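You operate a simulated robot arm through the tools that you are given. There is no shell and no other tool.

Carry out the task below with a simulated robot arm. There is one attempt and no reset: what you move stays moved.

Task
Take the level that tripped the gantry out of the frame, then reset and home it.
Fine: level on to the ledge while the gantry is locked off; then unlock, switch on, enable and press HOME; switch off and lock again.

Only the result counts: the job must be done as asked and must still hold three seconds after the hand-in. Knocking over, shifting, dropping, spilling or breaking anything else fails it.

Robot
A 7-joint arm with a two-finger parallel gripper on a trunk, on a base that moves. Base frame: it is fixed to the floor where the robot stands at the start and does not move with it; the origin is under the middle of the robot, x ahead of it, y to its left, z up. Units: mm, rad, N and s.
With the tool pointing down near the work surface it reaches from about 280 to 720 mm from the robot's upright axis, wherever it stands. Its first joint turns from -2.897 to 2.897 rad. Places, roughly: gantry lock bar [600, -200, 1400]; gantry switch [500, -100, 1300]; lamp on the long axis [700, 5500, 2000]; ledge under the pendant [500, 0, 800]; plate under the thick steel ring [900, 700, 1000]. Payload 1.57 kg.
Tool frame: the origin (TCP) lies between the finger pads and is the grasp point; the fingertips stand 30 mm ahead of it; z points along the fingers, y is the line along which they close. The gripper opens to 80 mm. The fingers are 17 mm wide and 12 mm thick; the gripper's body (40 by 82 mm) begins 80 mm behind the TCP.
Orientation is told as [roll, pitch, yaw] about the base's x, y, z axes, in that order, counted from this pose: with the fingers straight down and closing along the base's y, the tool's x points along the base's -x, its y along +y and its z along -z.

Tools
- The arm moves only by the tool servo_tool. Its argument "rows" is text: rows parted by semicolons, each of 7 numbers parted by spaces: the shift along the tool's x, y, z in mm, then the turn, a rotation vector about the tool's x, y, z in rad, then the gripper command, from -1 (fully open) to 1 (shut), values between in proportion. In form: x y z wx wy wz grip; .... A call has 1 to 20 rows; each row shifts and turns the commanded pose from where the row before left it, along the tool's axes as they then stand. A row lasts 0.2 s, in which the tool goes at most 50 mm and 0.15 rad; a call with a longer step from one row to the next is refused whole, and so is a gripper value outside its range. A pose out of reach is approached as far as the arm can. The call stops where the force on the tool passes 40 N (or 10 N more than at its start, if that is more) or the arm is blocked; 0.2 s more then pass. Each finger travels about 72 mm/s and halts on what it meets, pressing with about 37 N; the grip force reading is that of the motor and also rises with nothing between the fingers. The clock runs only during rows and for 0.2 s after the last one: add rows that do not move to give the fingers time. It gives the time, the measured TCP pose, the force on the tool (base axes), the opening and the grip force at its end, in the units of the frame above (readings bear some noise), with the torque about the TCP (base axes, N m) and any sound that the robot's microphone picked up.
- Cameras (640 x 400 px; columns grow to the right, rows downward): "scene" is now at [24.3, 113.7, 1597.3]; the picture's right is [-0.23, -0.97, 0.00], its down [-0.43, 0.10, -0.90] and it looks along [0.87, -0.20, -0.44] (base axes); focal length 225 px, centre (320, 200). "wrist" rides on the gripper at [72, -7, -122] in the tool frame; the picture's right is [0.09, 1.00, 0.00], its down [-0.84, 0.08, -0.54] and it looks along [-0.54, 0.05, 0.84] (tool axes); focal length 238 px, centre (320, 200). There is no depth. A picture from a camera that has moved, and an enlarged one, comes with that camera's place and axes in the base frame and with its lens. The place of the scene camera against the robot may be out by one fixed shift of up to 25 mm in any direction.
- snapshot(camera): a new picture of that camera. It takes no simulated time.
- raise_lower(by): slides the trunk up (or, below 0, down) by that many mm; the arm and the scene camera ride with it, the base frame stays. It gives what a move gives, with no picture.
- drive_base(legs): drives the robot by 1 to 6 legs, each [ahead, left, turn to the left] in mm, mm and rad, along the robot's own axes; the way and the turn of a leg run together, so that a leg with both is an arc; at most 1500 mm and 3.142 rad a leg. The arm and the cameras ride along, it lands a little off, and it stops where it bumps. It gives what a move gives.
- turn_head(pan, tilt): turns the head with the scene camera to pan (to the left, within 1.501 rad either way) and tilt (down, from -0.506 to 1.204), counted from straight ahead of the robot. It gives what a move gives.
- zoom(camera, box): a new picture of the part [left, top, right, bottom] of that camera's present view, enlarged. It takes no simulated time.
- close_job(): hands the job in; it is judged then, once.

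Places have to be worked out from the pictures, the camera data and where the tool is seen. Open the gripper and draw the arm clear of the work before you hand the job in, unless the task says otherwise.

The tools are called after "Request:" as name(argument=value, ...) on one line, values as JSON. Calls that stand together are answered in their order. servo_tool: Moves the arm, as the interface text tells. Its arguments: {"type":"object","properties":{"rows":{"type":"string"}},"required":["rows"]} The other tools are called the same way: raise_lower (by) moves the trunk up or down; drive_base (legs) drives the base; turn_head (pan, tilt) turns the head that bears the scene camera; snapshot (camera) takes a picture; zoom (camera, box) takes an enlarged picture of a part of a camera's view; close_job () hands the job in.

At the start:

```text
time_s: 0.0
tcp_pos: [332.3, -32.1, 1502.2]
tcp_rot: [-0.001, 0.0, -0.001]
contact_force: [-0.7, -0.2, 0.5]
torque: [0.02, 0.01, -0.03]
grip_width: 79.8
grasp_force: 0.1
trunk travel left (down, up): [-400.0, 80.0]
robot x, y, heading: [-0.4, -0.7, 0.002]
head pan, tilt (commanded): [-0.229, 0.456]
```

scene: 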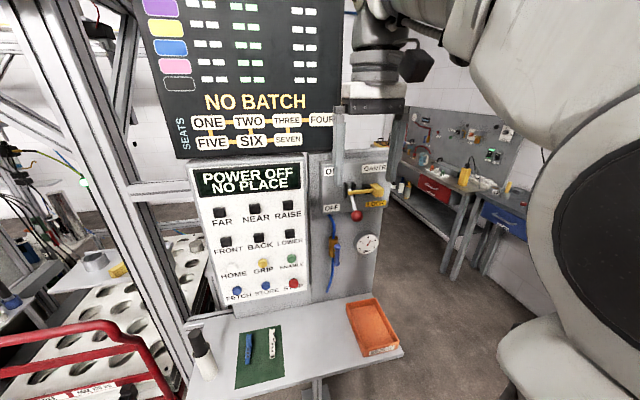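
wrist: 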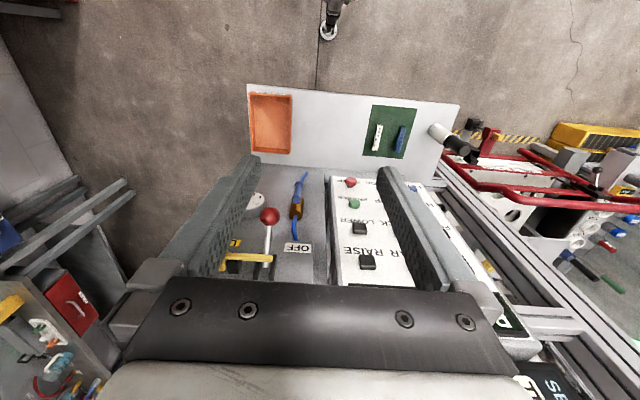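

The first pictures show a pendant panel with buttons, a lock bar and switch, a ledge with some parts, and the gantry frame at the left. I'll enlarge the pendant and ledge to read them.

Request:
zoom(camera="scene", box=[180, 150, 420, 300])

Request:
zoom(camera="scene", box=[140, 0, 380, 150])

Request:
zoom(camera="scene", box=[170, 280, 410, 400])

Request:
zoom(camera="scene", box=[0, 100, 220, 400])

```text
2.67 times, centred on (300, 225) of scene
camera zoom: at [24.3, 113.7, 1597.3], right [-0.23, -0.97, 0.0], down [-0.43, 0.1, -0.9], along [0.87, -0.2, -0.44], focal length 600 px, centre (373, 133)
```

zoom: 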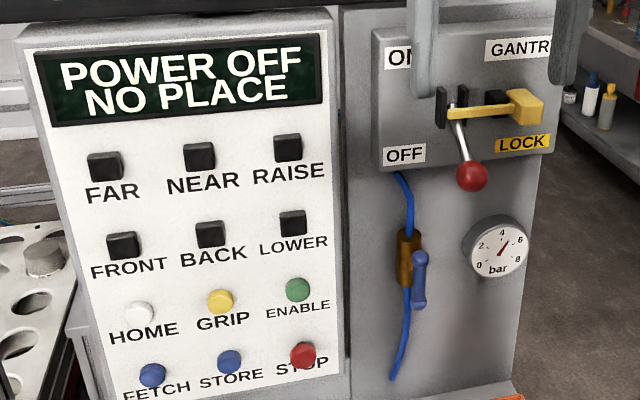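

```text
2.67 times, centred on (260, 75) of scene
camera zoom: at [24.3, 113.7, 1597.3], right [-0.23, -0.97, 0.0], down [-0.43, 0.1, -0.9], along [0.87, -0.2, -0.44], focal length 600 px, centre (480, 533)
```

zoom: 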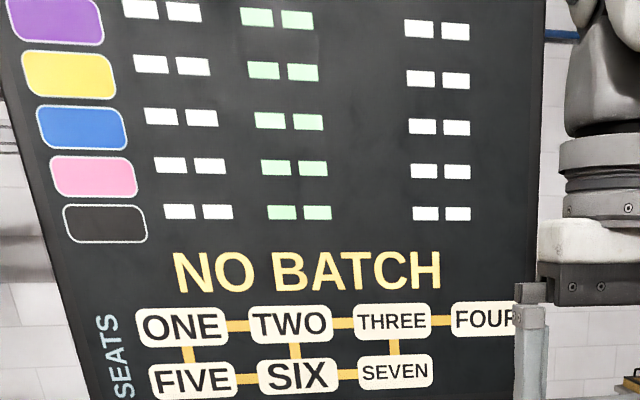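

```text
2.67 times, centred on (290, 340) of scene
camera zoom: at [24.3, 113.7, 1597.3], right [-0.23, -0.97, 0.0], down [-0.43, 0.1, -0.9], along [0.87, -0.2, -0.44], focal length 600 px, centre (400, -173)
```

zoom: 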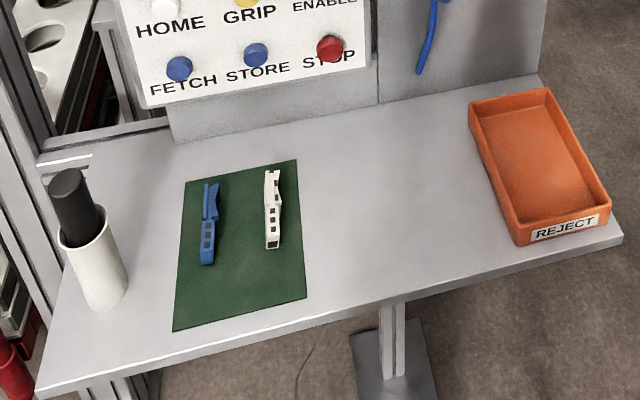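

```text
1.33 times, centred on (110, 250) of scene
camera zoom: at [24.3, 113.7, 1597.3], right [-0.23, -0.97, 0.0], down [-0.43, 0.1, -0.9], along [0.87, -0.2, -0.44], focal length 300 px, centre (600, 133)
```

zoom: 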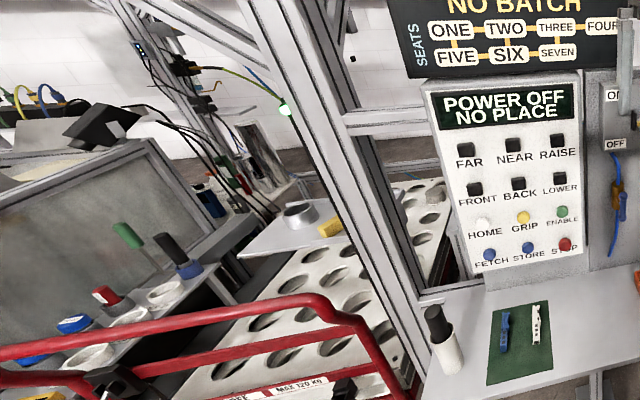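

There is a steel ring on a plate inside the frame with a yellow object by it, maybe the level. I'll turn the head left to look at that part of the frame.

Request:
turn_head(pan=0.6, tilt=0.5)

Request:
snapshot(camera="scene")

Request:
zoom(camera="scene", box=[220, 80, 460, 230])

```text
time_s: 1.1
tcp_pos: [331.7, -32.5, 1501.8]
tcp_rot: [0.0, -0.002, 0.0]
contact_force: [-0.4, -0.8, 0.3]
torque: [0.0, -0.03, 0.02]
grip_width: 80.0
grasp_force: 0.0
trunk travel left (down, up): [-400.0, 80.0]
robot x, y, heading: [4.4, -1.2, -0.002]
head pan, tilt (commanded): [0.6, 0.499]
```

```text
taken
camera scene: at [10.0, 185.8, 1593.4], right [0.56, -0.83, 0.0], down [-0.4, -0.27, -0.88], along [0.72, 0.5, -0.48], focal length 225 px, centre (320, 200)
```

scene: 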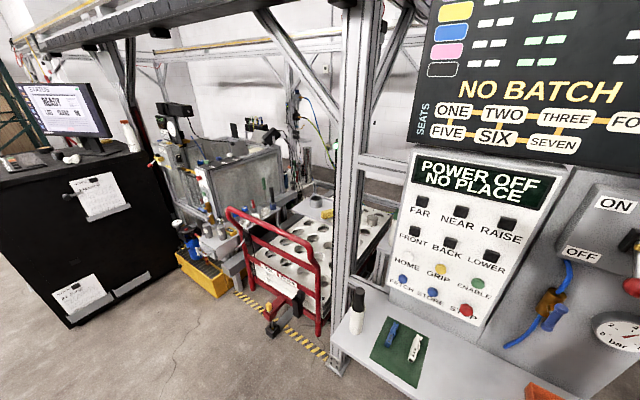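

```text
2.67 times, centred on (340, 155) of scene
camera zoom: at [10.0, 185.8, 1593.4], right [0.56, -0.83, 0.0], down [-0.4, -0.27, -0.88], along [0.72, 0.5, -0.48], focal length 600 px, centre (267, 320)
```

zoom: 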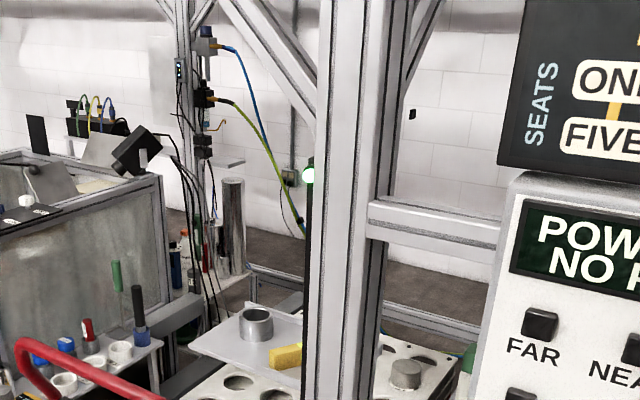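

A monitor, notes and a long gantry frame run off to the left. I'll enlarge the monitor, notes and red barrier area, then turn the head further left.

Request:
zoom(camera="scene", box=[0, 70, 160, 170])

Request:
zoom(camera="scene", box=[150, 170, 350, 350])

Request:
zoom(camera="scene", box=[30, 160, 150, 330])

Request:
zoom(camera="scene", box=[140, 80, 340, 210])

Request:
turn_head(pan=1.3, tilt=0.0)

Request:
snapshot(camera="scene")

```text
4.00 times, centred on (80, 120) of scene
camera zoom: at [10.0, 185.8, 1593.4], right [0.56, -0.83, 0.0], down [-0.4, -0.27, -0.88], along [0.72, 0.5, -0.48], focal length 900 px, centre (1280, 520)
```

zoom: 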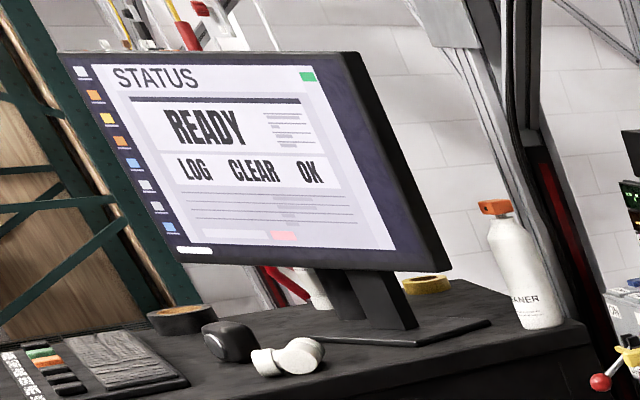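

```text
2.22 times, centred on (250, 260) of scene
camera zoom: at [10.0, 185.8, 1593.4], right [0.56, -0.83, 0.0], down [-0.4, -0.27, -0.88], along [0.72, 0.5, -0.48], focal length 500 px, centre (476, 67)
```

zoom: 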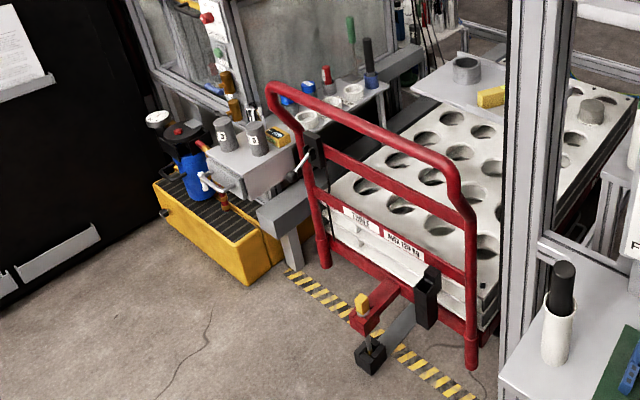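

```text
2.35 times, centred on (90, 245) of scene
camera zoom: at [10.0, 185.8, 1593.4], right [0.56, -0.83, 0.0], down [-0.4, -0.27, -0.88], along [0.72, 0.5, -0.48], focal length 529 px, centre (861, 94)
```

zoom: 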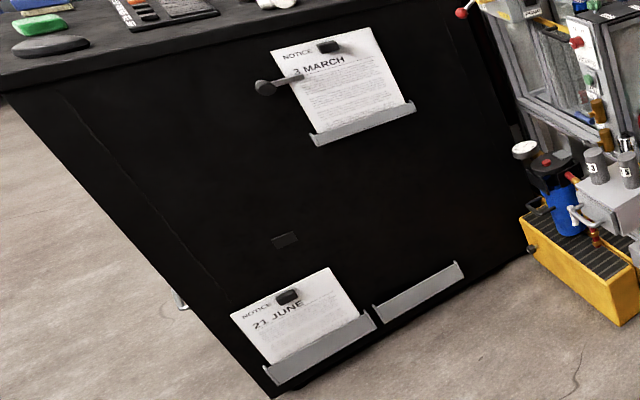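

```text
3.08 times, centred on (240, 145) of scene
camera zoom: at [10.0, 185.8, 1593.4], right [0.56, -0.83, 0.0], down [-0.4, -0.27, -0.88], along [0.72, 0.5, -0.48], focal length 692 px, centre (566, 369)
```

zoom: 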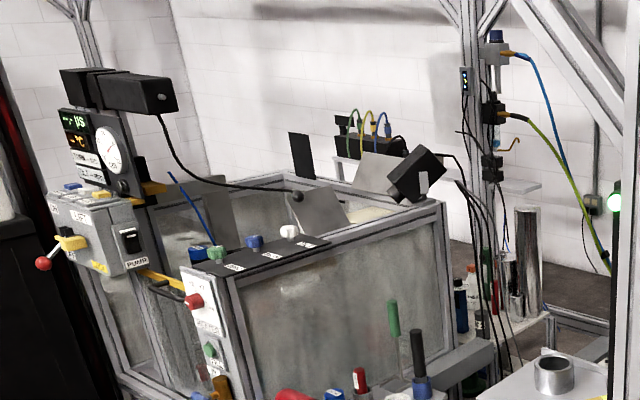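

```text
time_s: 2.2
tcp_pos: [332.1, -32.5, 1502.1]
tcp_rot: [0.0, 0.001, 0.0]
contact_force: [-0.4, 0.1, -0.3]
torque: [-0.02, 0.05, -0.03]
grip_width: 80.0
grasp_force: 0.2
trunk travel left (down, up): [-400.0, 80.0]
robot x, y, heading: [1.5, -1.5, -0.001]
head pan, tilt (commanded): [1.3, 0.0]
```

```text
taken
camera scene: at [-41.0, 221.2, 1639.4], right [0.96, -0.27, 0.0], down [0.0, 0.0, -1.0], along [0.27, 0.96, 0.0], focal length 225 px, centre (320, 200)
```

scene: 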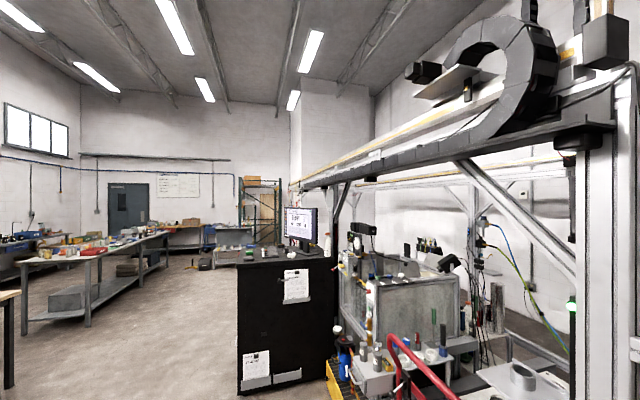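

The gantry's overhead beam is visible with its cable chain. I'll look up at the gantry carriage and also at the screens near the frame.

Request:
zoom(camera="scene", box=[280, 0, 640, 225])

Request:
zoom(camera="scene", box=[320, 180, 640, 400])

Request:
turn_head(pan=0.7, tilt=-0.35)

Request:
snapshot(camera="scene")

Request:
turn_head(pan=-0.1, tilt=-0.35)

Request:
snapshot(camera="scene")

```text
1.78 times, centred on (460, 112) of scene
camera zoom: at [-41.0, 221.2, 1639.4], right [0.96, -0.27, 0.0], down [0.0, 0.0, -1.0], along [0.27, 0.96, 0.0], focal length 400 px, centre (71, 356)
```

zoom: 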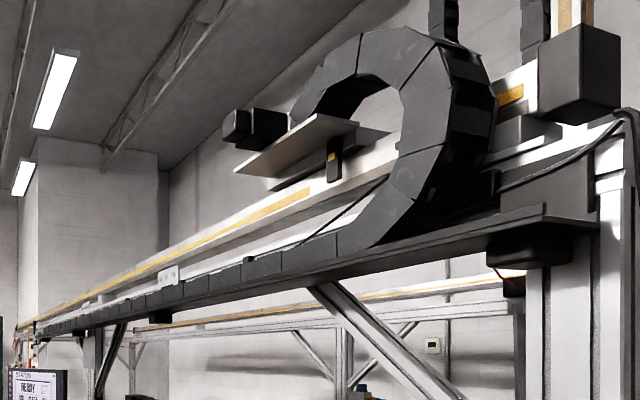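

```text
1.82 times, centred on (480, 290) of scene
camera zoom: at [-41.0, 221.2, 1639.4], right [0.96, -0.27, 0.0], down [0.0, 0.0, -1.0], along [0.27, 0.96, 0.0], focal length 409 px, centre (29, 36)
```

zoom: 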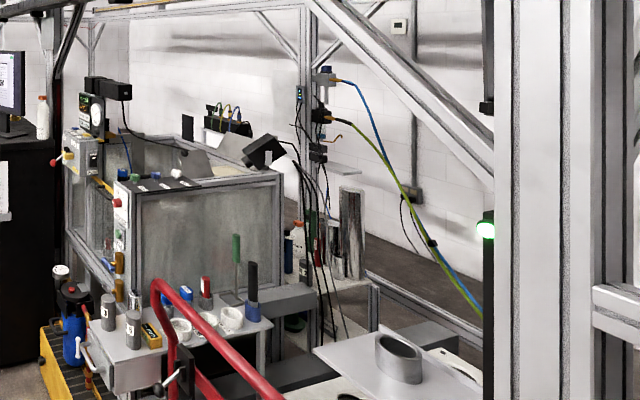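

```text
time_s: 3.2
tcp_pos: [331.3, -32.5, 1500.7]
tcp_rot: [0.0, 0.001, 0.001]
contact_force: [-0.4, -0.5, 0.0]
torque: [0.01, -0.02, 0.02]
grip_width: 80.0
grasp_force: 0.1
trunk travel left (down, up): [-400.0, 80.0]
robot x, y, heading: [-0.3, -0.5, 0.001]
head pan, tilt (commanded): [0.7, -0.351]
```

```text
taken
camera scene: at [-7.0, 183.5, 1668.9], right [0.64, -0.76, 0.0], down [0.26, 0.22, -0.94], along [0.72, 0.61, 0.34], focal length 225 px, centre (320, 200)
```

scene: 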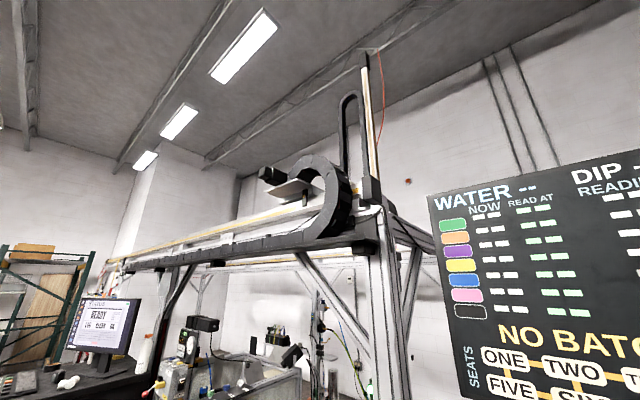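

```text
time_s: 4.3
tcp_pos: [330.8, -32.6, 1502.3]
tcp_rot: [0.0, 0.0, 0.0]
contact_force: [0.1, -0.1, -0.8]
torque: [-0.01, 0.02, -0.01]
grip_width: 79.9
grasp_force: 0.1
trunk travel left (down, up): [-400.0, 80.0]
robot x, y, heading: [-1.0, -2.3, 0.0]
head pan, tilt (commanded): [-0.099, -0.351]
```

```text
taken
camera scene: at [10.5, 127.0, 1668.9], right [-0.1, -1.0, 0.0], down [0.34, -0.03, -0.94], along [0.93, -0.09, 0.34], focal length 225 px, centre (320, 200)
```

scene: 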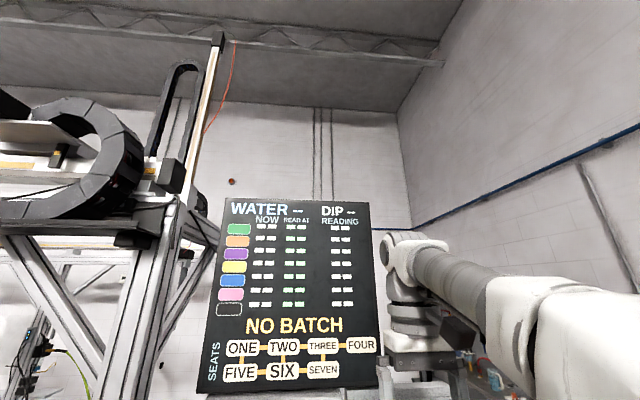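

The overhead gantry carriage is parked near y≈700 with the power off. I'll check the lock bar and switch in the wrist view, where they are visible, and enlarge them.

Request:
zoom(camera="wrist", box=[200, 160, 360, 300])

Request:
turn_head(pan=-0.5, tilt=0.5)

Request:
snapshot(camera="scene")

Request:
zoom(camera="scene", box=[200, 120, 360, 220])

```text
2.86 times, centred on (280, 230) of wrist
camera zoom: at [259.5, -39.3, 1624.2], right [-0.09, 1.0, 0.0], down [0.84, 0.08, 0.54], along [0.54, 0.05, -0.84], focal length 681 px, centre (434, 114)
```

zoom: 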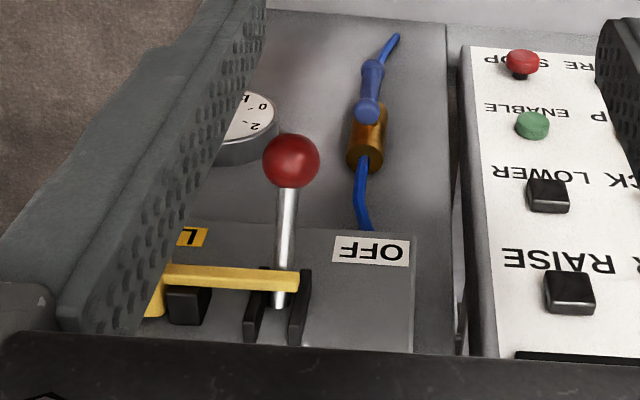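

```text
time_s: 5.5
tcp_pos: [332.0, -32.8, 1501.0]
tcp_rot: [0.0, -0.001, 0.0]
contact_force: [-0.3, 0.0, 0.2]
torque: [0.01, 0.0, 0.04]
grip_width: 80.0
grasp_force: 0.0
trunk travel left (down, up): [-400.0, 80.0]
robot x, y, heading: [2.7, -3.2, 0.002]
head pan, tilt (commanded): [-0.499, 0.499]
```

```text
taken
camera scene: at [14.8, 91.0, 1593.4], right [-0.48, -0.88, 0.0], down [-0.42, 0.23, -0.88], along [0.77, -0.42, -0.48], focal length 225 px, centre (320, 200)
```

scene: 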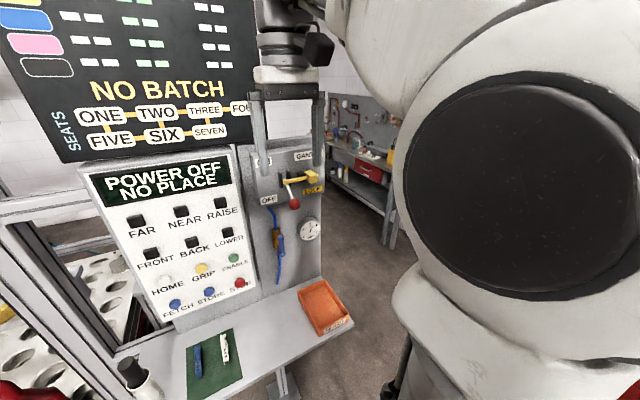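

```text
4.00 times, centred on (280, 170) of scene
camera zoom: at [14.8, 91.0, 1593.4], right [-0.48, -0.88, 0.0], down [-0.42, 0.23, -0.88], along [0.77, -0.42, -0.48], focal length 900 px, centre (480, 320)
```

zoom: 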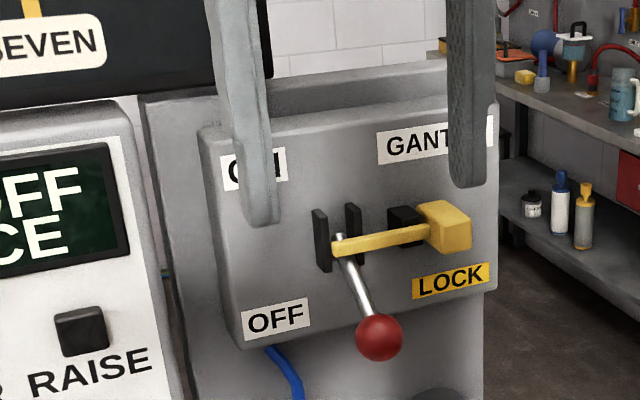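

The yellow bar sits across the lever, which is down at OFF, so the gantry is locked off now. I judge the yellow level to be near (800, 690, 1010), so I'll drive left along open floor to look closer.

Request:
drive_base(legs=[[0, 650, 0]])

Request:
turn_head(pan=0.0, tilt=0.6)

Request:
snapshot(camera="scene")

Request:
snapshot(camera="wrist")

```text
time_s: 10.8
tcp_pos: [333.2, 605.9, 1502.6]
tcp_rot: [0.0, 0.001, -0.004]
contact_force: [-0.5, -0.4, 0.7]
torque: [0.01, 0.03, -0.01]
grip_width: 79.9
grasp_force: 0.0
trunk travel left (down, up): [-400.0, 80.0]
robot x, y, heading: [1.9, 640.2, -0.005]
head pan, tilt (commanded): [-0.499, 0.499]
```

```text
time_s: 11.7
tcp_pos: [332.5, 605.4, 1502.7]
tcp_rot: [0.0, -0.001, -0.005]
contact_force: [0.1, 0.6, 0.0]
torque: [0.01, 0.01, -0.03]
grip_width: 80.2
grasp_force: 0.1
trunk travel left (down, up): [-400.0, 80.0]
robot x, y, heading: [0.9, 637.5, -0.004]
head pan, tilt (commanded): [0.0, 0.6]
```

```text
taken
camera scene: at [25.3, 773.8, 1584.3], right [-0.01, -1.0, 0.0], down [-0.56, 0.0, -0.83], along [0.83, 0.0, -0.56], focal length 225 px, centre (320, 200)
```

scene: 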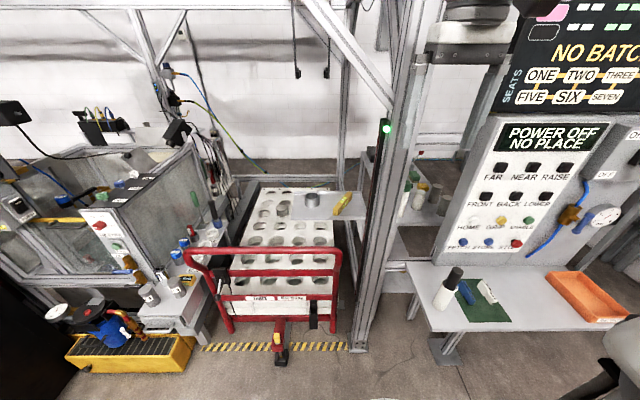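

```text
taken
camera wrist: at [260.8, 599.0, 1624.2], right [-0.09, 1.0, 0.0], down [0.84, 0.07, 0.54], along [0.54, 0.05, -0.84], focal length 238 px, centre (320, 200)
```

wrist: 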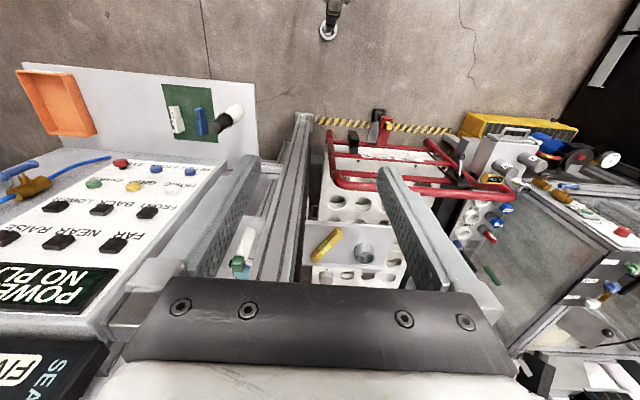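

The yellow bar lies near the ring on the plate in the frame. I'll enlarge it and the shelf behind the pendant to check whether it really is a level and whether there are others.

Request:
zoom(camera="scene", box=[270, 160, 390, 235])

Request:
zoom(camera="scene", box=[370, 110, 490, 260])

Request:
zoom(camera="wrist", box=[210, 190, 410, 310])

Request:
zoom(camera="scene", box=[160, 220, 380, 370])

```text
5.33 times, centred on (330, 198) of scene
camera zoom: at [25.3, 773.8, 1584.3], right [-0.01, -1.0, 0.0], down [-0.56, 0.0, -0.83], along [0.83, 0.0, -0.56], focal length 1200 px, centre (267, 213)
```

zoom: 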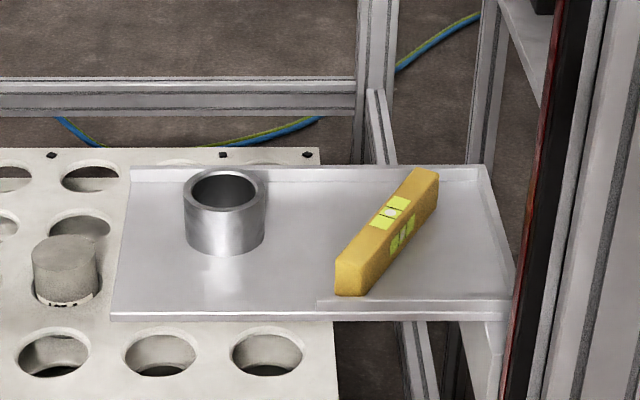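

```text
2.67 times, centred on (430, 185) of scene
camera zoom: at [25.3, 773.8, 1584.3], right [-0.01, -1.0, 0.0], down [-0.56, 0.0, -0.83], along [0.83, 0.0, -0.56], focal length 600 px, centre (27, 240)
```

zoom: 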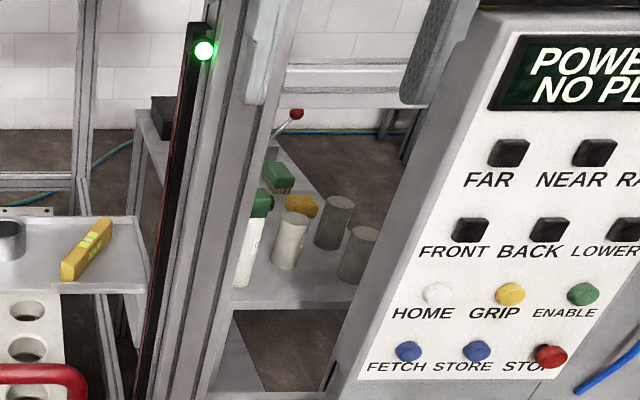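

```text
3.20 times, centred on (310, 250) of wrist
camera zoom: at [260.8, 599.0, 1624.2], right [-0.09, 1.0, 0.0], down [0.84, 0.07, 0.54], along [0.54, 0.05, -0.84], focal length 763 px, centre (352, 40)
```

zoom: 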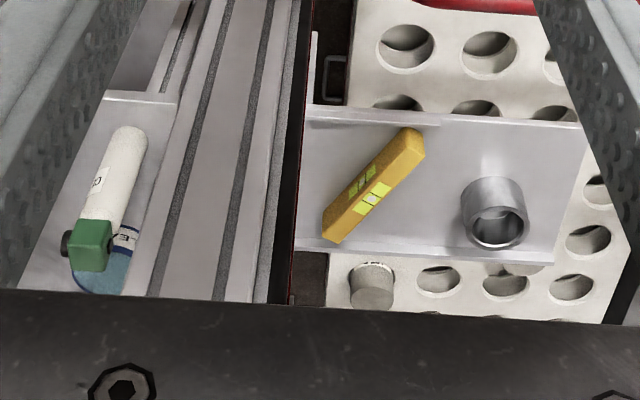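

```text
2.67 times, centred on (270, 295) of scene
camera zoom: at [25.3, 773.8, 1584.3], right [-0.01, -1.0, 0.0], down [-0.56, 0.0, -0.83], along [0.83, 0.0, -0.56], focal length 600 px, centre (453, -53)
```

zoom: 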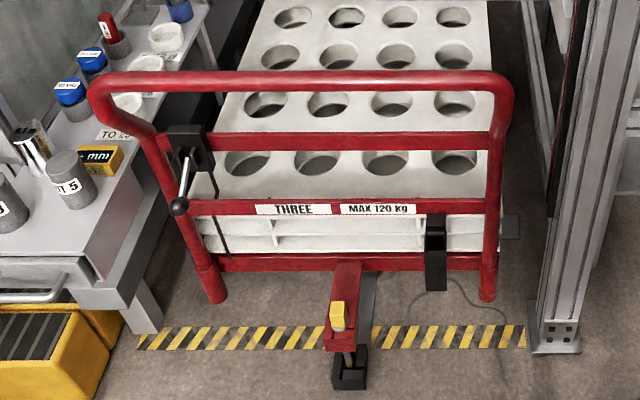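

It is a yellow spirit level with green vials, lying on the plate from about (778, 707) to (925, 640), next to the light curtain post. I'll lower the trunk so the arm can work under the brace, and look again.

Request:
raise_lower(by=-330)

Request:
snapshot(camera="scene")

Request:
snapshot(camera="wrist")

```text
time_s: 14.9
tcp_pos: [333.6, 606.1, 1171.8]
tcp_rot: [0.0, 0.0, -0.005]
contact_force: [0.1, 0.5, -0.8]
torque: [0.0, 0.0, 0.03]
grip_width: 80.2
grasp_force: 0.0
trunk travel left (down, up): [-70.0, 410.0]
robot x, y, heading: [3.7, 642.7, -0.007]
head pan, tilt (commanded): [0.0, 0.6]
```

```text
taken
camera scene: at [25.3, 773.9, 1254.3], right [0.0, -1.0, 0.0], down [-0.56, 0.0, -0.83], along [0.83, 0.0, -0.56], focal length 225 px, centre (320, 200)
```

scene: 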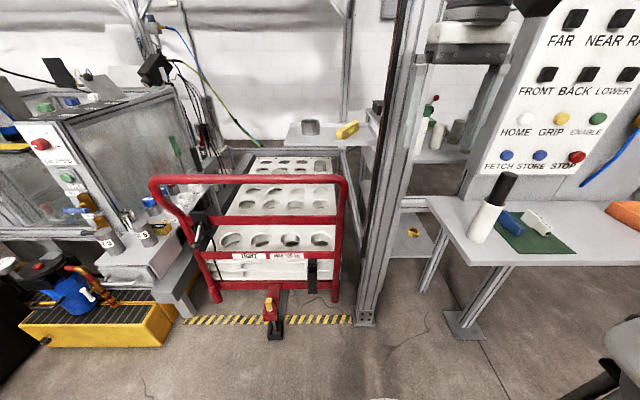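

```text
taken
camera wrist: at [260.8, 598.9, 1294.2], right [-0.09, 1.0, 0.0], down [0.84, 0.07, 0.54], along [0.54, 0.05, -0.84], focal length 238 px, centre (320, 200)
```

wrist: 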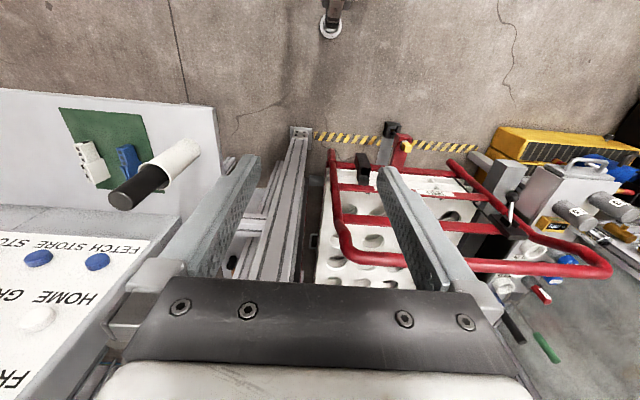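

The handle bar top is at about x 669, z 905, and the plate front edge at x 764, z 988. The curtain strip is near y 598, so I'll drive ahead and slightly left to come in clear of it.

Request:
drive_base(legs=[[0, 75, 0], [210, 0, 0]])

Request:
snapshot(camera="scene")

Request:
snapshot(camera="wrist")

```text
time_s: 17.8
tcp_pos: [543.8, 677.9, 1171.4]
tcp_rot: [-0.001, -0.001, -0.008]
contact_force: [-0.5, 0.1, 0.3]
torque: [-0.03, 0.02, -0.01]
grip_width: 80.1
grasp_force: 0.2
trunk travel left (down, up): [-70.0, 410.0]
robot x, y, heading: [211.4, 710.9, -0.007]
head pan, tilt (commanded): [0.0, 0.6]
```

```text
taken
camera scene: at [236.2, 847.0, 1254.3], right [-0.01, -1.0, 0.0], down [-0.56, 0.0, -0.83], along [0.83, -0.01, -0.56], focal length 225 px, centre (320, 200)
```

scene: 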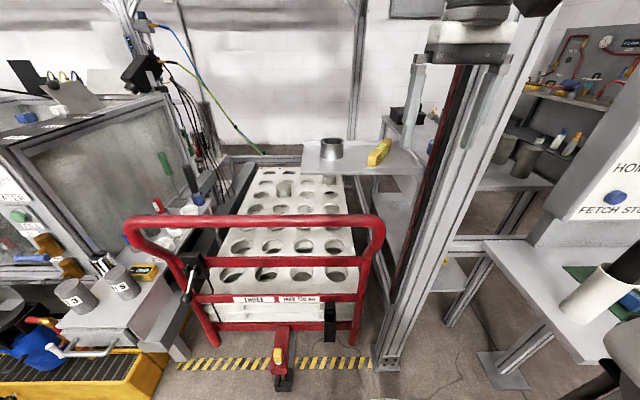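

```text
taken
camera wrist: at [471.0, 671.1, 1294.2], right [-0.08, 1.0, 0.0], down [0.84, 0.07, 0.54], along [0.54, 0.05, -0.84], focal length 238 px, centre (320, 200)
```

wrist: 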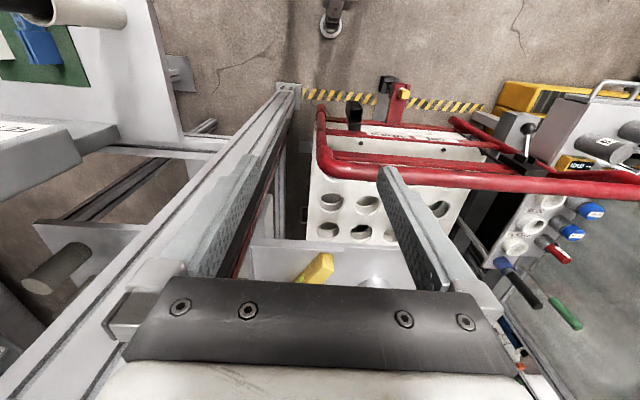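

The gripper is now in front of the bay. I'll zoom on the level from this nearer viewpoint to fix its place and size.

Request:
zoom(camera="scene", box=[290, 120, 430, 207])

Request:
zoom(camera="wrist", box=[240, 200, 440, 310])

```text
4.57 times, centred on (360, 164) of scene
camera zoom: at [236.2, 847.0, 1254.3], right [-0.01, -1.0, 0.0], down [-0.56, 0.0, -0.83], along [0.83, -0.01, -0.56], focal length 1028 px, centre (137, 367)
```

zoom: 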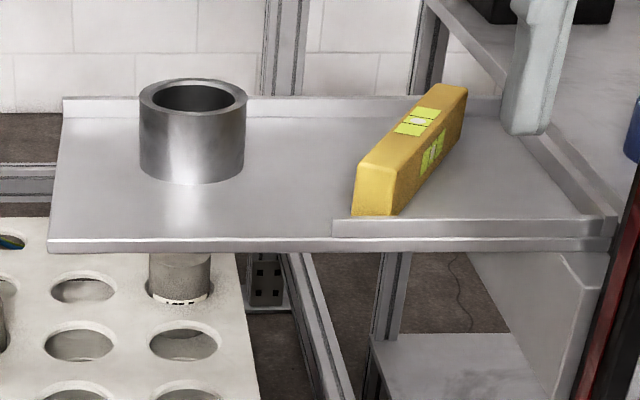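

```text
3.20 times, centred on (340, 255) of wrist
camera zoom: at [471.0, 671.1, 1294.2], right [-0.08, 1.0, 0.0], down [0.84, 0.07, 0.54], along [0.54, 0.05, -0.84], focal length 763 px, centre (256, 24)
```

zoom: 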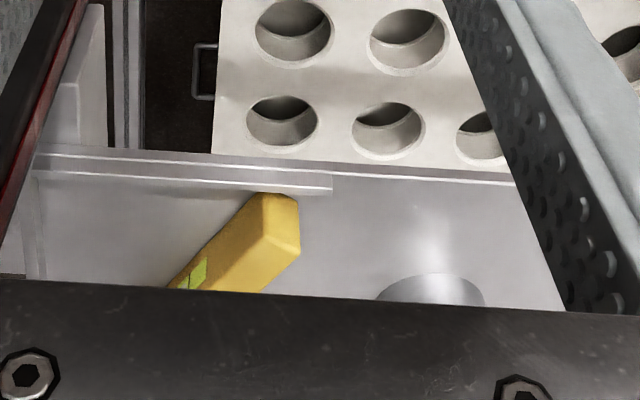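

The level looks about 24 mm thick, 30–35 mm tall and about 145–165 mm long, standing on the plate at z≈987. I'll bring the hand forward above the handle, keeping left of the curtain, to view the level with the wrist camera.

Request:
servo_tool(rows="-30 5 0 0 0 0 -1; -40 6 0 0 0 0 -1; -40 6 0 0 0 0 -1; -40 0 0 0 0 0 -1")

Request:
snapshot(camera="wrist")

Request:
snapshot(camera="scene")

```text
time_s: 18.8
tcp_pos: [675.7, 694.9, 1170.0]
tcp_rot: [-0.001, -0.004, -0.009]
contact_force: [-0.2, 0.3, -0.9]
torque: [-0.04, 0.01, -0.01]
grip_width: 80.2
grasp_force: 0.0
out of reach, approached as far as the arm can: row 4
trunk travel left (down, up): [-70.0, 410.0]
robot x, y, heading: [213.7, 710.5, -0.008]
head pan, tilt (commanded): [0.0, 0.6]
```

```text
taken
camera wrist: at [602.2, 687.8, 1293.0], right [-0.08, 1.0, 0.0], down [0.84, 0.07, 0.55], along [0.54, 0.04, -0.84], focal length 238 px, centre (320, 200)
```

wrist: 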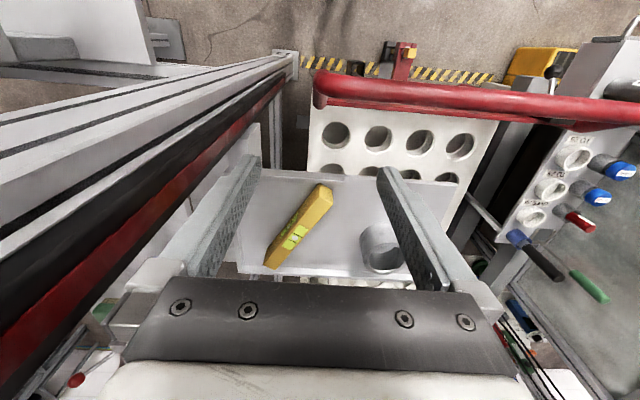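

```text
taken
camera scene: at [236.2, 847.1, 1254.3], right [-0.01, -1.0, 0.0], down [-0.56, 0.0, -0.83], along [0.83, -0.01, -0.56], focal length 225 px, centre (320, 200)
```

scene: 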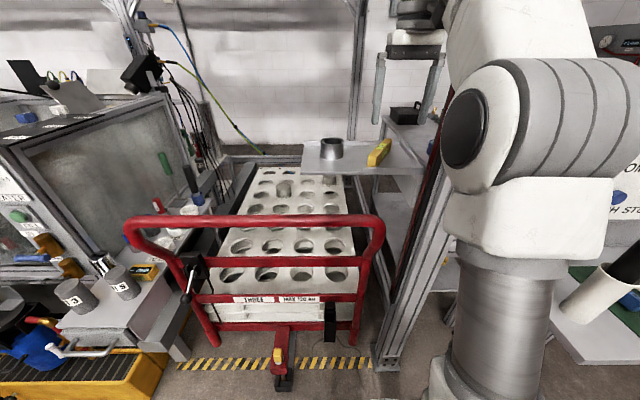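

The arm's reach is limited at this height with the trunk low. Before repositioning I'll zoom on the level in the wrist view, which shows it whole.

Request:
zoom(camera="wrist", box=[220, 160, 420, 285])

```text
3.20 times, centred on (320, 222) of wrist
camera zoom: at [602.2, 687.8, 1293.0], right [-0.08, 1.0, 0.0], down [0.84, 0.07, 0.55], along [0.54, 0.04, -0.84], focal length 763 px, centre (320, 128)
```

zoom: 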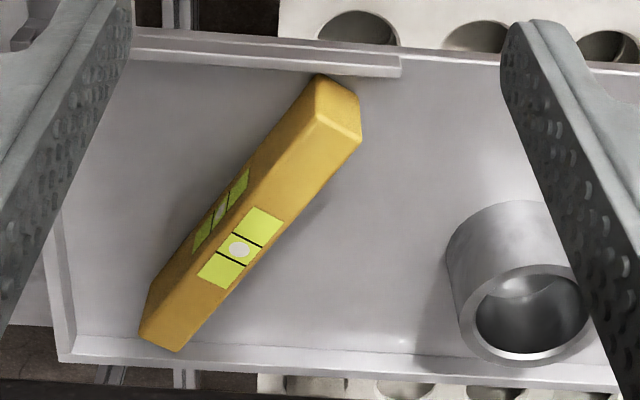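

The wrist view puts the level's centre near (850, 668), top z≈1018, axis about -0.51 rad from x. I'll back the hand off, raise the trunk for more reach, then come in lower.

Request:
servo_tool(rows="40 0 0 0 0 0 -1; 40 0 0 0 0 0 -1; 30 0 0 0 0 0 -1")

Request:
raise_lower(by=180)

Request:
servo_tool(rows="0 0 40 0 0 0 -1; 0 0 40 0 0 0 -1; 0 0 40 0 0 0 -1; 0 0 40 0 0 0 -1; 0 0 40 0 0 0 -1")

Request:
snapshot(camera="scene")

```text
time_s: 19.6
tcp_pos: [562.7, 695.1, 1169.1]
tcp_rot: [-0.001, 0.0, -0.008]
contact_force: [0.6, 0.2, -0.7]
torque: [0.03, 0.0, 0.0]
grip_width: 80.1
grasp_force: 0.2
trunk travel left (down, up): [-70.0, 410.0]
robot x, y, heading: [212.9, 714.2, -0.008]
head pan, tilt (commanded): [0.0, 0.6]
```

```text
time_s: 21.6
tcp_pos: [564.6, 694.4, 1348.8]
tcp_rot: [0.001, 0.0, -0.006]
contact_force: [0.1, 0.5, -0.1]
torque: [0.02, 0.01, -0.02]
grip_width: 79.9
grasp_force: 0.1
trunk travel left (down, up): [-250.0, 230.0]
robot x, y, heading: [213.0, 712.1, -0.009]
head pan, tilt (commanded): [0.0, 0.6]
```

```text
time_s: 22.8
tcp_pos: [562.1, 695.3, 1150.2]
tcp_rot: [0.0, -0.002, -0.007]
contact_force: [-0.2, 0.5, 0.3]
torque: [-0.01, 0.0, -0.01]
grip_width: 80.1
grasp_force: 0.0
trunk travel left (down, up): [-250.0, 230.0]
robot x, y, heading: [212.8, 708.7, -0.005]
head pan, tilt (commanded): [0.0, 0.6]
```

```text
taken
camera scene: at [236.2, 847.0, 1434.3], right [-0.01, -1.0, 0.0], down [-0.56, 0.0, -0.83], along [0.83, -0.01, -0.56], focal length 225 px, centre (320, 200)
```

scene: 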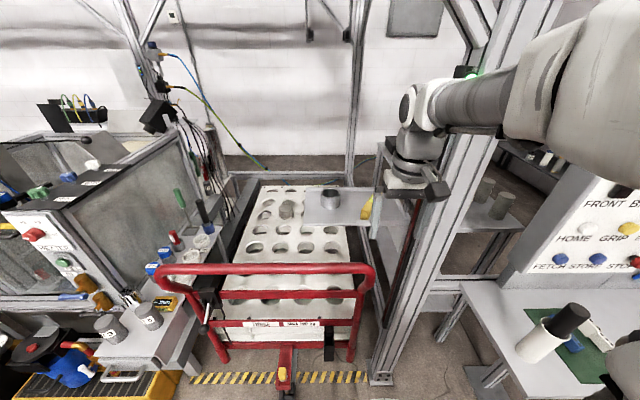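

The forearm comes in from the right, where the post stands, so I'll shift the base left to get a cleaner line into the bay.

Request:
drive_base(legs=[[0, 150, 0]])

Request:
snapshot(camera="scene")

```text
time_s: 24.5
tcp_pos: [563.3, 844.7, 1149.5]
tcp_rot: [0.001, 0.001, -0.007]
contact_force: [0.0, 0.2, 0.3]
torque: [0.01, -0.04, 0.01]
grip_width: 79.9
grasp_force: 0.1
trunk travel left (down, up): [-250.0, 230.0]
robot x, y, heading: [214.9, 861.0, -0.007]
head pan, tilt (commanded): [0.0, 0.6]
```

```text
taken
camera scene: at [237.2, 995.7, 1434.3], right [-0.01, -1.0, 0.0], down [-0.56, 0.0, -0.83], along [0.83, -0.01, -0.56], focal length 225 px, centre (320, 200)
```

scene: 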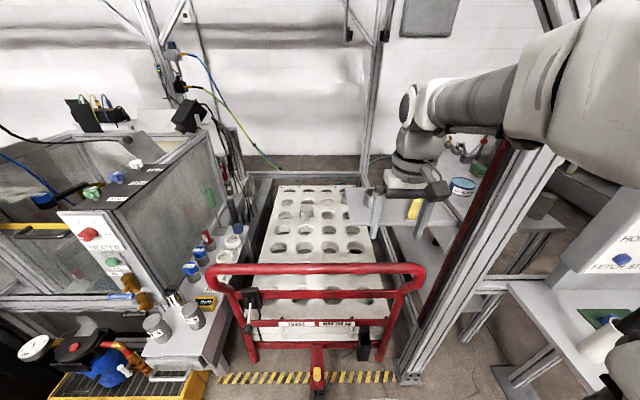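

The line into the bay looks clearer now. I'll turn the tool to match the level's axis and move in along it at z 1150 to view the level again.

Request:
servo_tool(rows="0 0 0 0 0 0.13 -1; 0 0 0 0 0 0.13 -1; 0 0 0 0 0 0.13 -1; 0 0 0 0 0 0.12 -1; -40 0 0 0 0 0 -1; -45 1 0 0 0 0 -1; -45 1 0 0 0 0 -1; -45 1 0 0 0 0 -1")

Request:
snapshot(camera="wrist")

Request:
snapshot(camera="scene")

```text
time_s: 26.3
tcp_pos: [716.8, 760.3, 1150.3]
tcp_rot: [-0.001, 0.001, -0.517]
contact_force: [0.6, 0.2, 0.5]
torque: [-0.02, -0.04, -0.03]
grip_width: 80.2
grasp_force: 0.0
trunk travel left (down, up): [-250.0, 230.0]
robot x, y, heading: [215.1, 862.6, -0.009]
head pan, tilt (commanded): [0.0, 0.6]
```

```text
taken
camera wrist: at [651.0, 789.1, 1272.5], right [0.41, 0.91, 0.0], down [0.77, -0.35, 0.54], along [0.49, -0.22, -0.84], focal length 238 px, centre (320, 200)
```

wrist: 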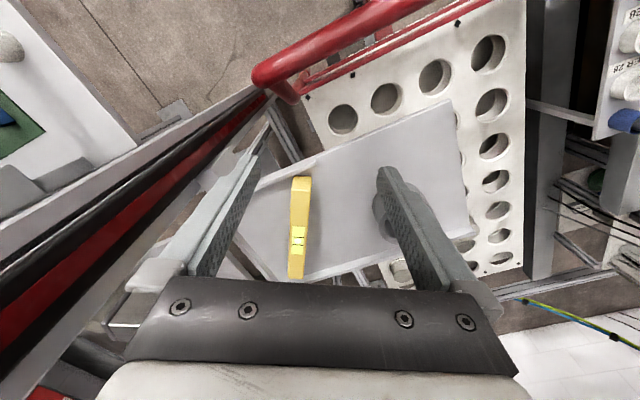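

```text
taken
camera scene: at [237.1, 995.9, 1434.3], right [-0.01, -1.0, 0.0], down [-0.56, 0.0, -0.83], along [0.83, -0.01, -0.56], focal length 225 px, centre (320, 200)
```

scene: 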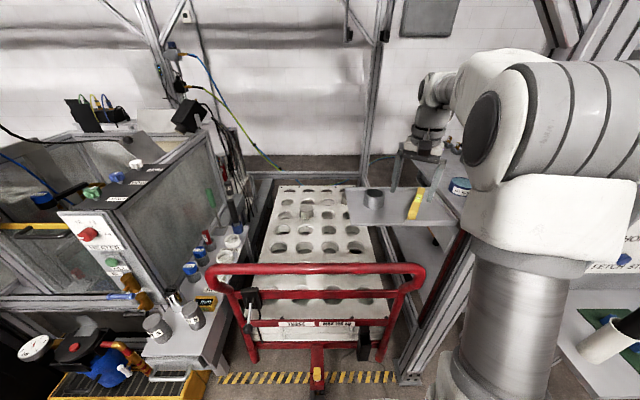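

Request:
zoom(camera="wrist", box=[230, 160, 400, 290])

```text
3.08 times, centred on (315, 225) of wrist
camera zoom: at [651.0, 789.1, 1272.5], right [0.41, 0.91, 0.0], down [0.77, -0.35, 0.54], along [0.49, -0.22, -0.84], focal length 733 px, centre (335, 123)
```

zoom: 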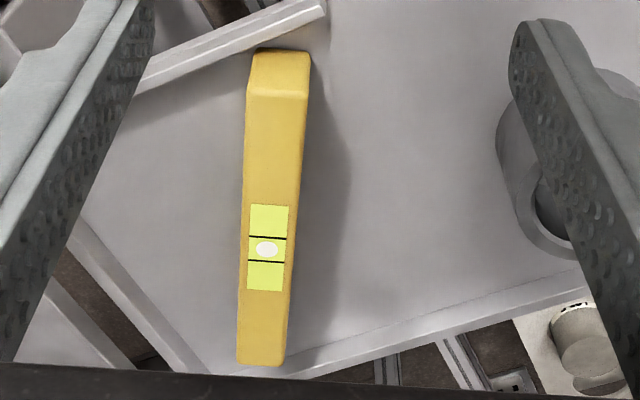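

The level is aligned with the tool: centre near (847, 667), 24 mm wide, 164 mm long, axis -0.52 rad. I'll lower to z 1090 and slide in above its middle.

Request:
servo_tool(rows="0 0 30 0 0 0 -1; 0 0 30 0 0 0 -1; -40 -4 0 0 0 0 -1; -40 -4 0 0 0 0 -1; -40 -4 0 0 0 0 -1; -39 -5 0 0 0 0 -1; 0 0 0 0 0 0 -1")

Request:
snapshot(camera="wrist")

Request:
snapshot(camera="scene")

```text
time_s: 27.9
tcp_pos: [845.4, 665.6, 1088.8]
tcp_rot: [0.0, 0.002, -0.517]
contact_force: [-0.6, -0.4, -0.8]
torque: [0.02, 0.0, 0.0]
grip_width: 80.0
grasp_force: 0.0
trunk travel left (down, up): [-250.0, 230.0]
robot x, y, heading: [214.3, 861.8, -0.005]
head pan, tilt (commanded): [0.0, 0.6]
```

```text
taken
camera wrist: at [780.4, 695.0, 1210.9], right [0.41, 0.91, 0.0], down [0.77, -0.35, 0.54], along [0.49, -0.22, -0.84], focal length 238 px, centre (320, 200)
```

wrist: 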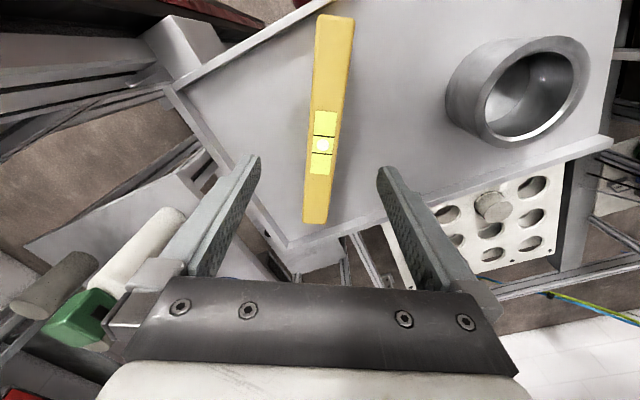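

```text
taken
camera scene: at [237.4, 995.6, 1434.3], right [-0.01, -1.0, 0.0], down [-0.57, 0.0, -0.82], along [0.82, -0.01, -0.57], focal length 225 px, centre (320, 200)
```

scene: 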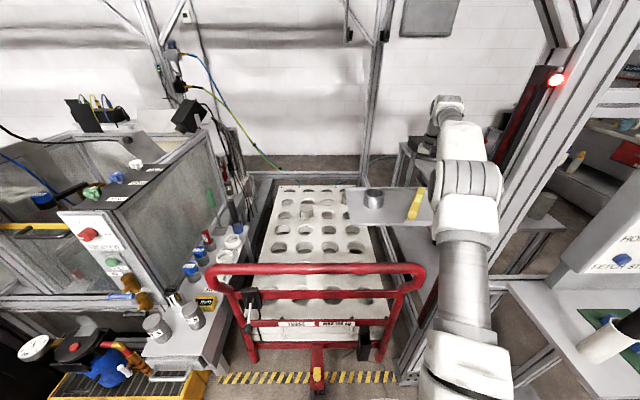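

The tool axis falls on the level's middle with about 2.5 mm offset toward tool +y. I'll correct that and descend so that the fingertips end at about z 997.

Request:
servo_tool(rows="0 2.5 20 0 0 0 -1; 0 0 20 0 0 0 -1; 0 0 15 0 0 0 -1; 0 0 6 0 0 0 -1; 0 0 0 0 0 0 -1")

Request:
snapshot(camera="wrist")

Request:
zoom(camera="scene", box=[340, 90, 500, 250])

```text
time_s: 29.1
tcp_pos: [849.0, 668.4, 1028.2]
tcp_rot: [0.001, 0.001, -0.518]
contact_force: [0.1, 0.3, 0.2]
torque: [-0.03, 0.01, 0.01]
grip_width: 80.0
grasp_force: 0.1
trunk travel left (down, up): [-250.0, 230.0]
robot x, y, heading: [211.8, 858.2, -0.005]
head pan, tilt (commanded): [0.0, 0.6]
```

```text
taken
camera wrist: at [782.5, 697.8, 1151.4], right [0.41, 0.91, 0.0], down [0.77, -0.35, 0.54], along [0.49, -0.22, -0.84], focal length 238 px, centre (320, 200)
```

wrist: 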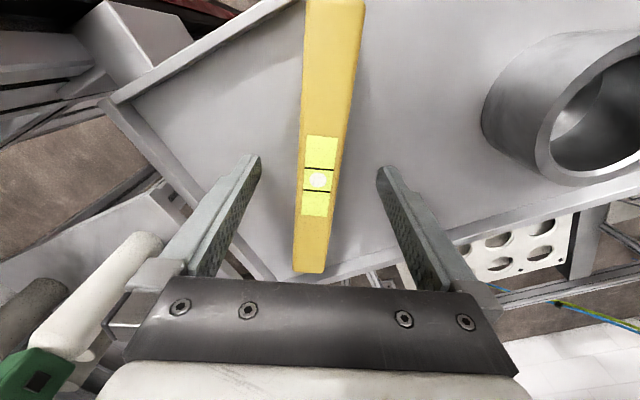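

```text
2.50 times, centred on (420, 170) of scene
camera zoom: at [237.2, 995.8, 1434.3], right [-0.01, -1.0, 0.0], down [-0.56, 0.0, -0.83], along [0.83, -0.01, -0.56], focal length 562 px, centre (70, 275)
```

zoom: 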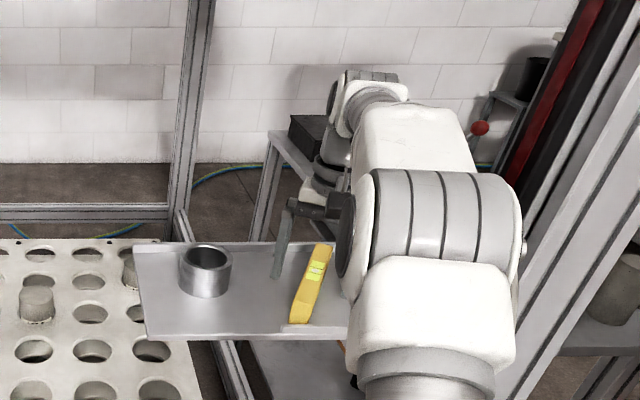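

The fingers straddle the level with no contact. I'll go 4 mm lower, nudge 1.5 mm, and close.

Request:
servo_tool(rows="0 -1.5 4 0 0 0 -1; 0 0 0 0 0 0 1; 0 0 0 0 0 0 1; 0 0 0 0 0 0 1; 0 0 0 0 0 0 1; 0 0 0 0 0 0 1")

Request:
snapshot(camera="wrist")

```text
time_s: 30.5
tcp_pos: [848.1, 667.9, 1026.1]
tcp_rot: [0.0, -0.001, -0.516]
contact_force: [0.1, -0.1, 0.5]
torque: [0.0, 0.04, -0.04]
grip_width: 23.3
grasp_force: 35.7
trunk travel left (down, up): [-250.0, 230.0]
robot x, y, heading: [213.9, 862.0, -0.004]
head pan, tilt (commanded): [0.0, 0.6]
```

```text
taken
camera wrist: at [781.8, 696.8, 1147.9], right [0.41, 0.91, 0.0], down [0.77, -0.35, 0.54], along [0.49, -0.22, -0.84], focal length 238 px, centre (320, 200)
```

wrist: 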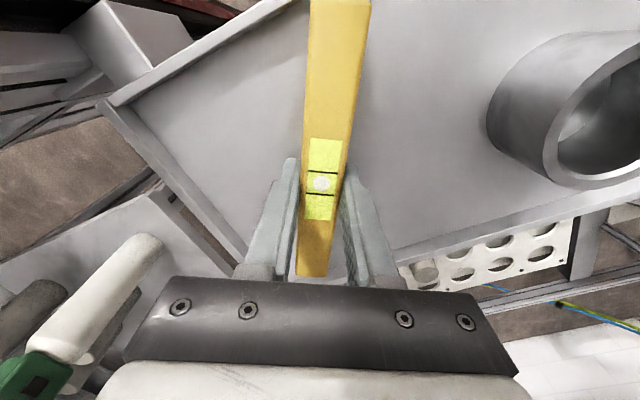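

The grip holds at 23.3 mm. I'll lift the level straight up 70 mm and check it.

Request:
servo_tool(rows="0 0 -10 0 0 0 1; 0 0 -20 0 0 0 1; 0 0 -20 0 0 0 1; 0 0 -20 0 0 0 1; 0 0 0 0 0 0 1")

Request:
snapshot(camera="wrist")

```text
time_s: 31.7
tcp_pos: [848.9, 665.9, 1095.5]
tcp_rot: [0.001, 0.001, -0.517]
contact_force: [-0.7, 0.5, -0.2]
torque: [0.02, 0.0, -0.03]
grip_width: 0.1
grasp_force: 20.9
trunk travel left (down, up): [-250.0, 230.0]
robot x, y, heading: [214.3, 864.7, -0.012]
head pan, tilt (commanded): [0.0, 0.6]
```

```text
taken
camera wrist: at [781.8, 696.1, 1218.0], right [0.41, 0.91, 0.0], down [0.77, -0.35, 0.54], along [0.49, -0.22, -0.84], focal length 238 px, centre (320, 200)
```

wrist: 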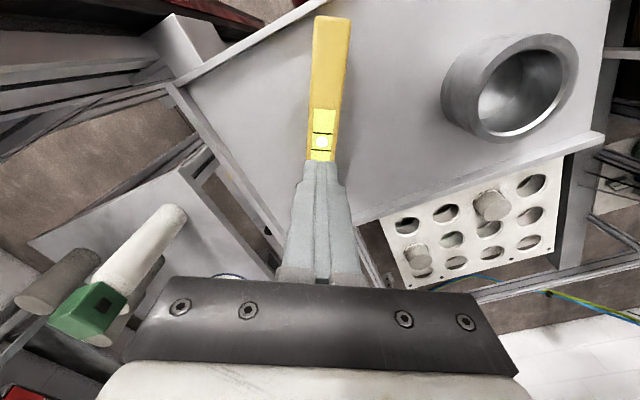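

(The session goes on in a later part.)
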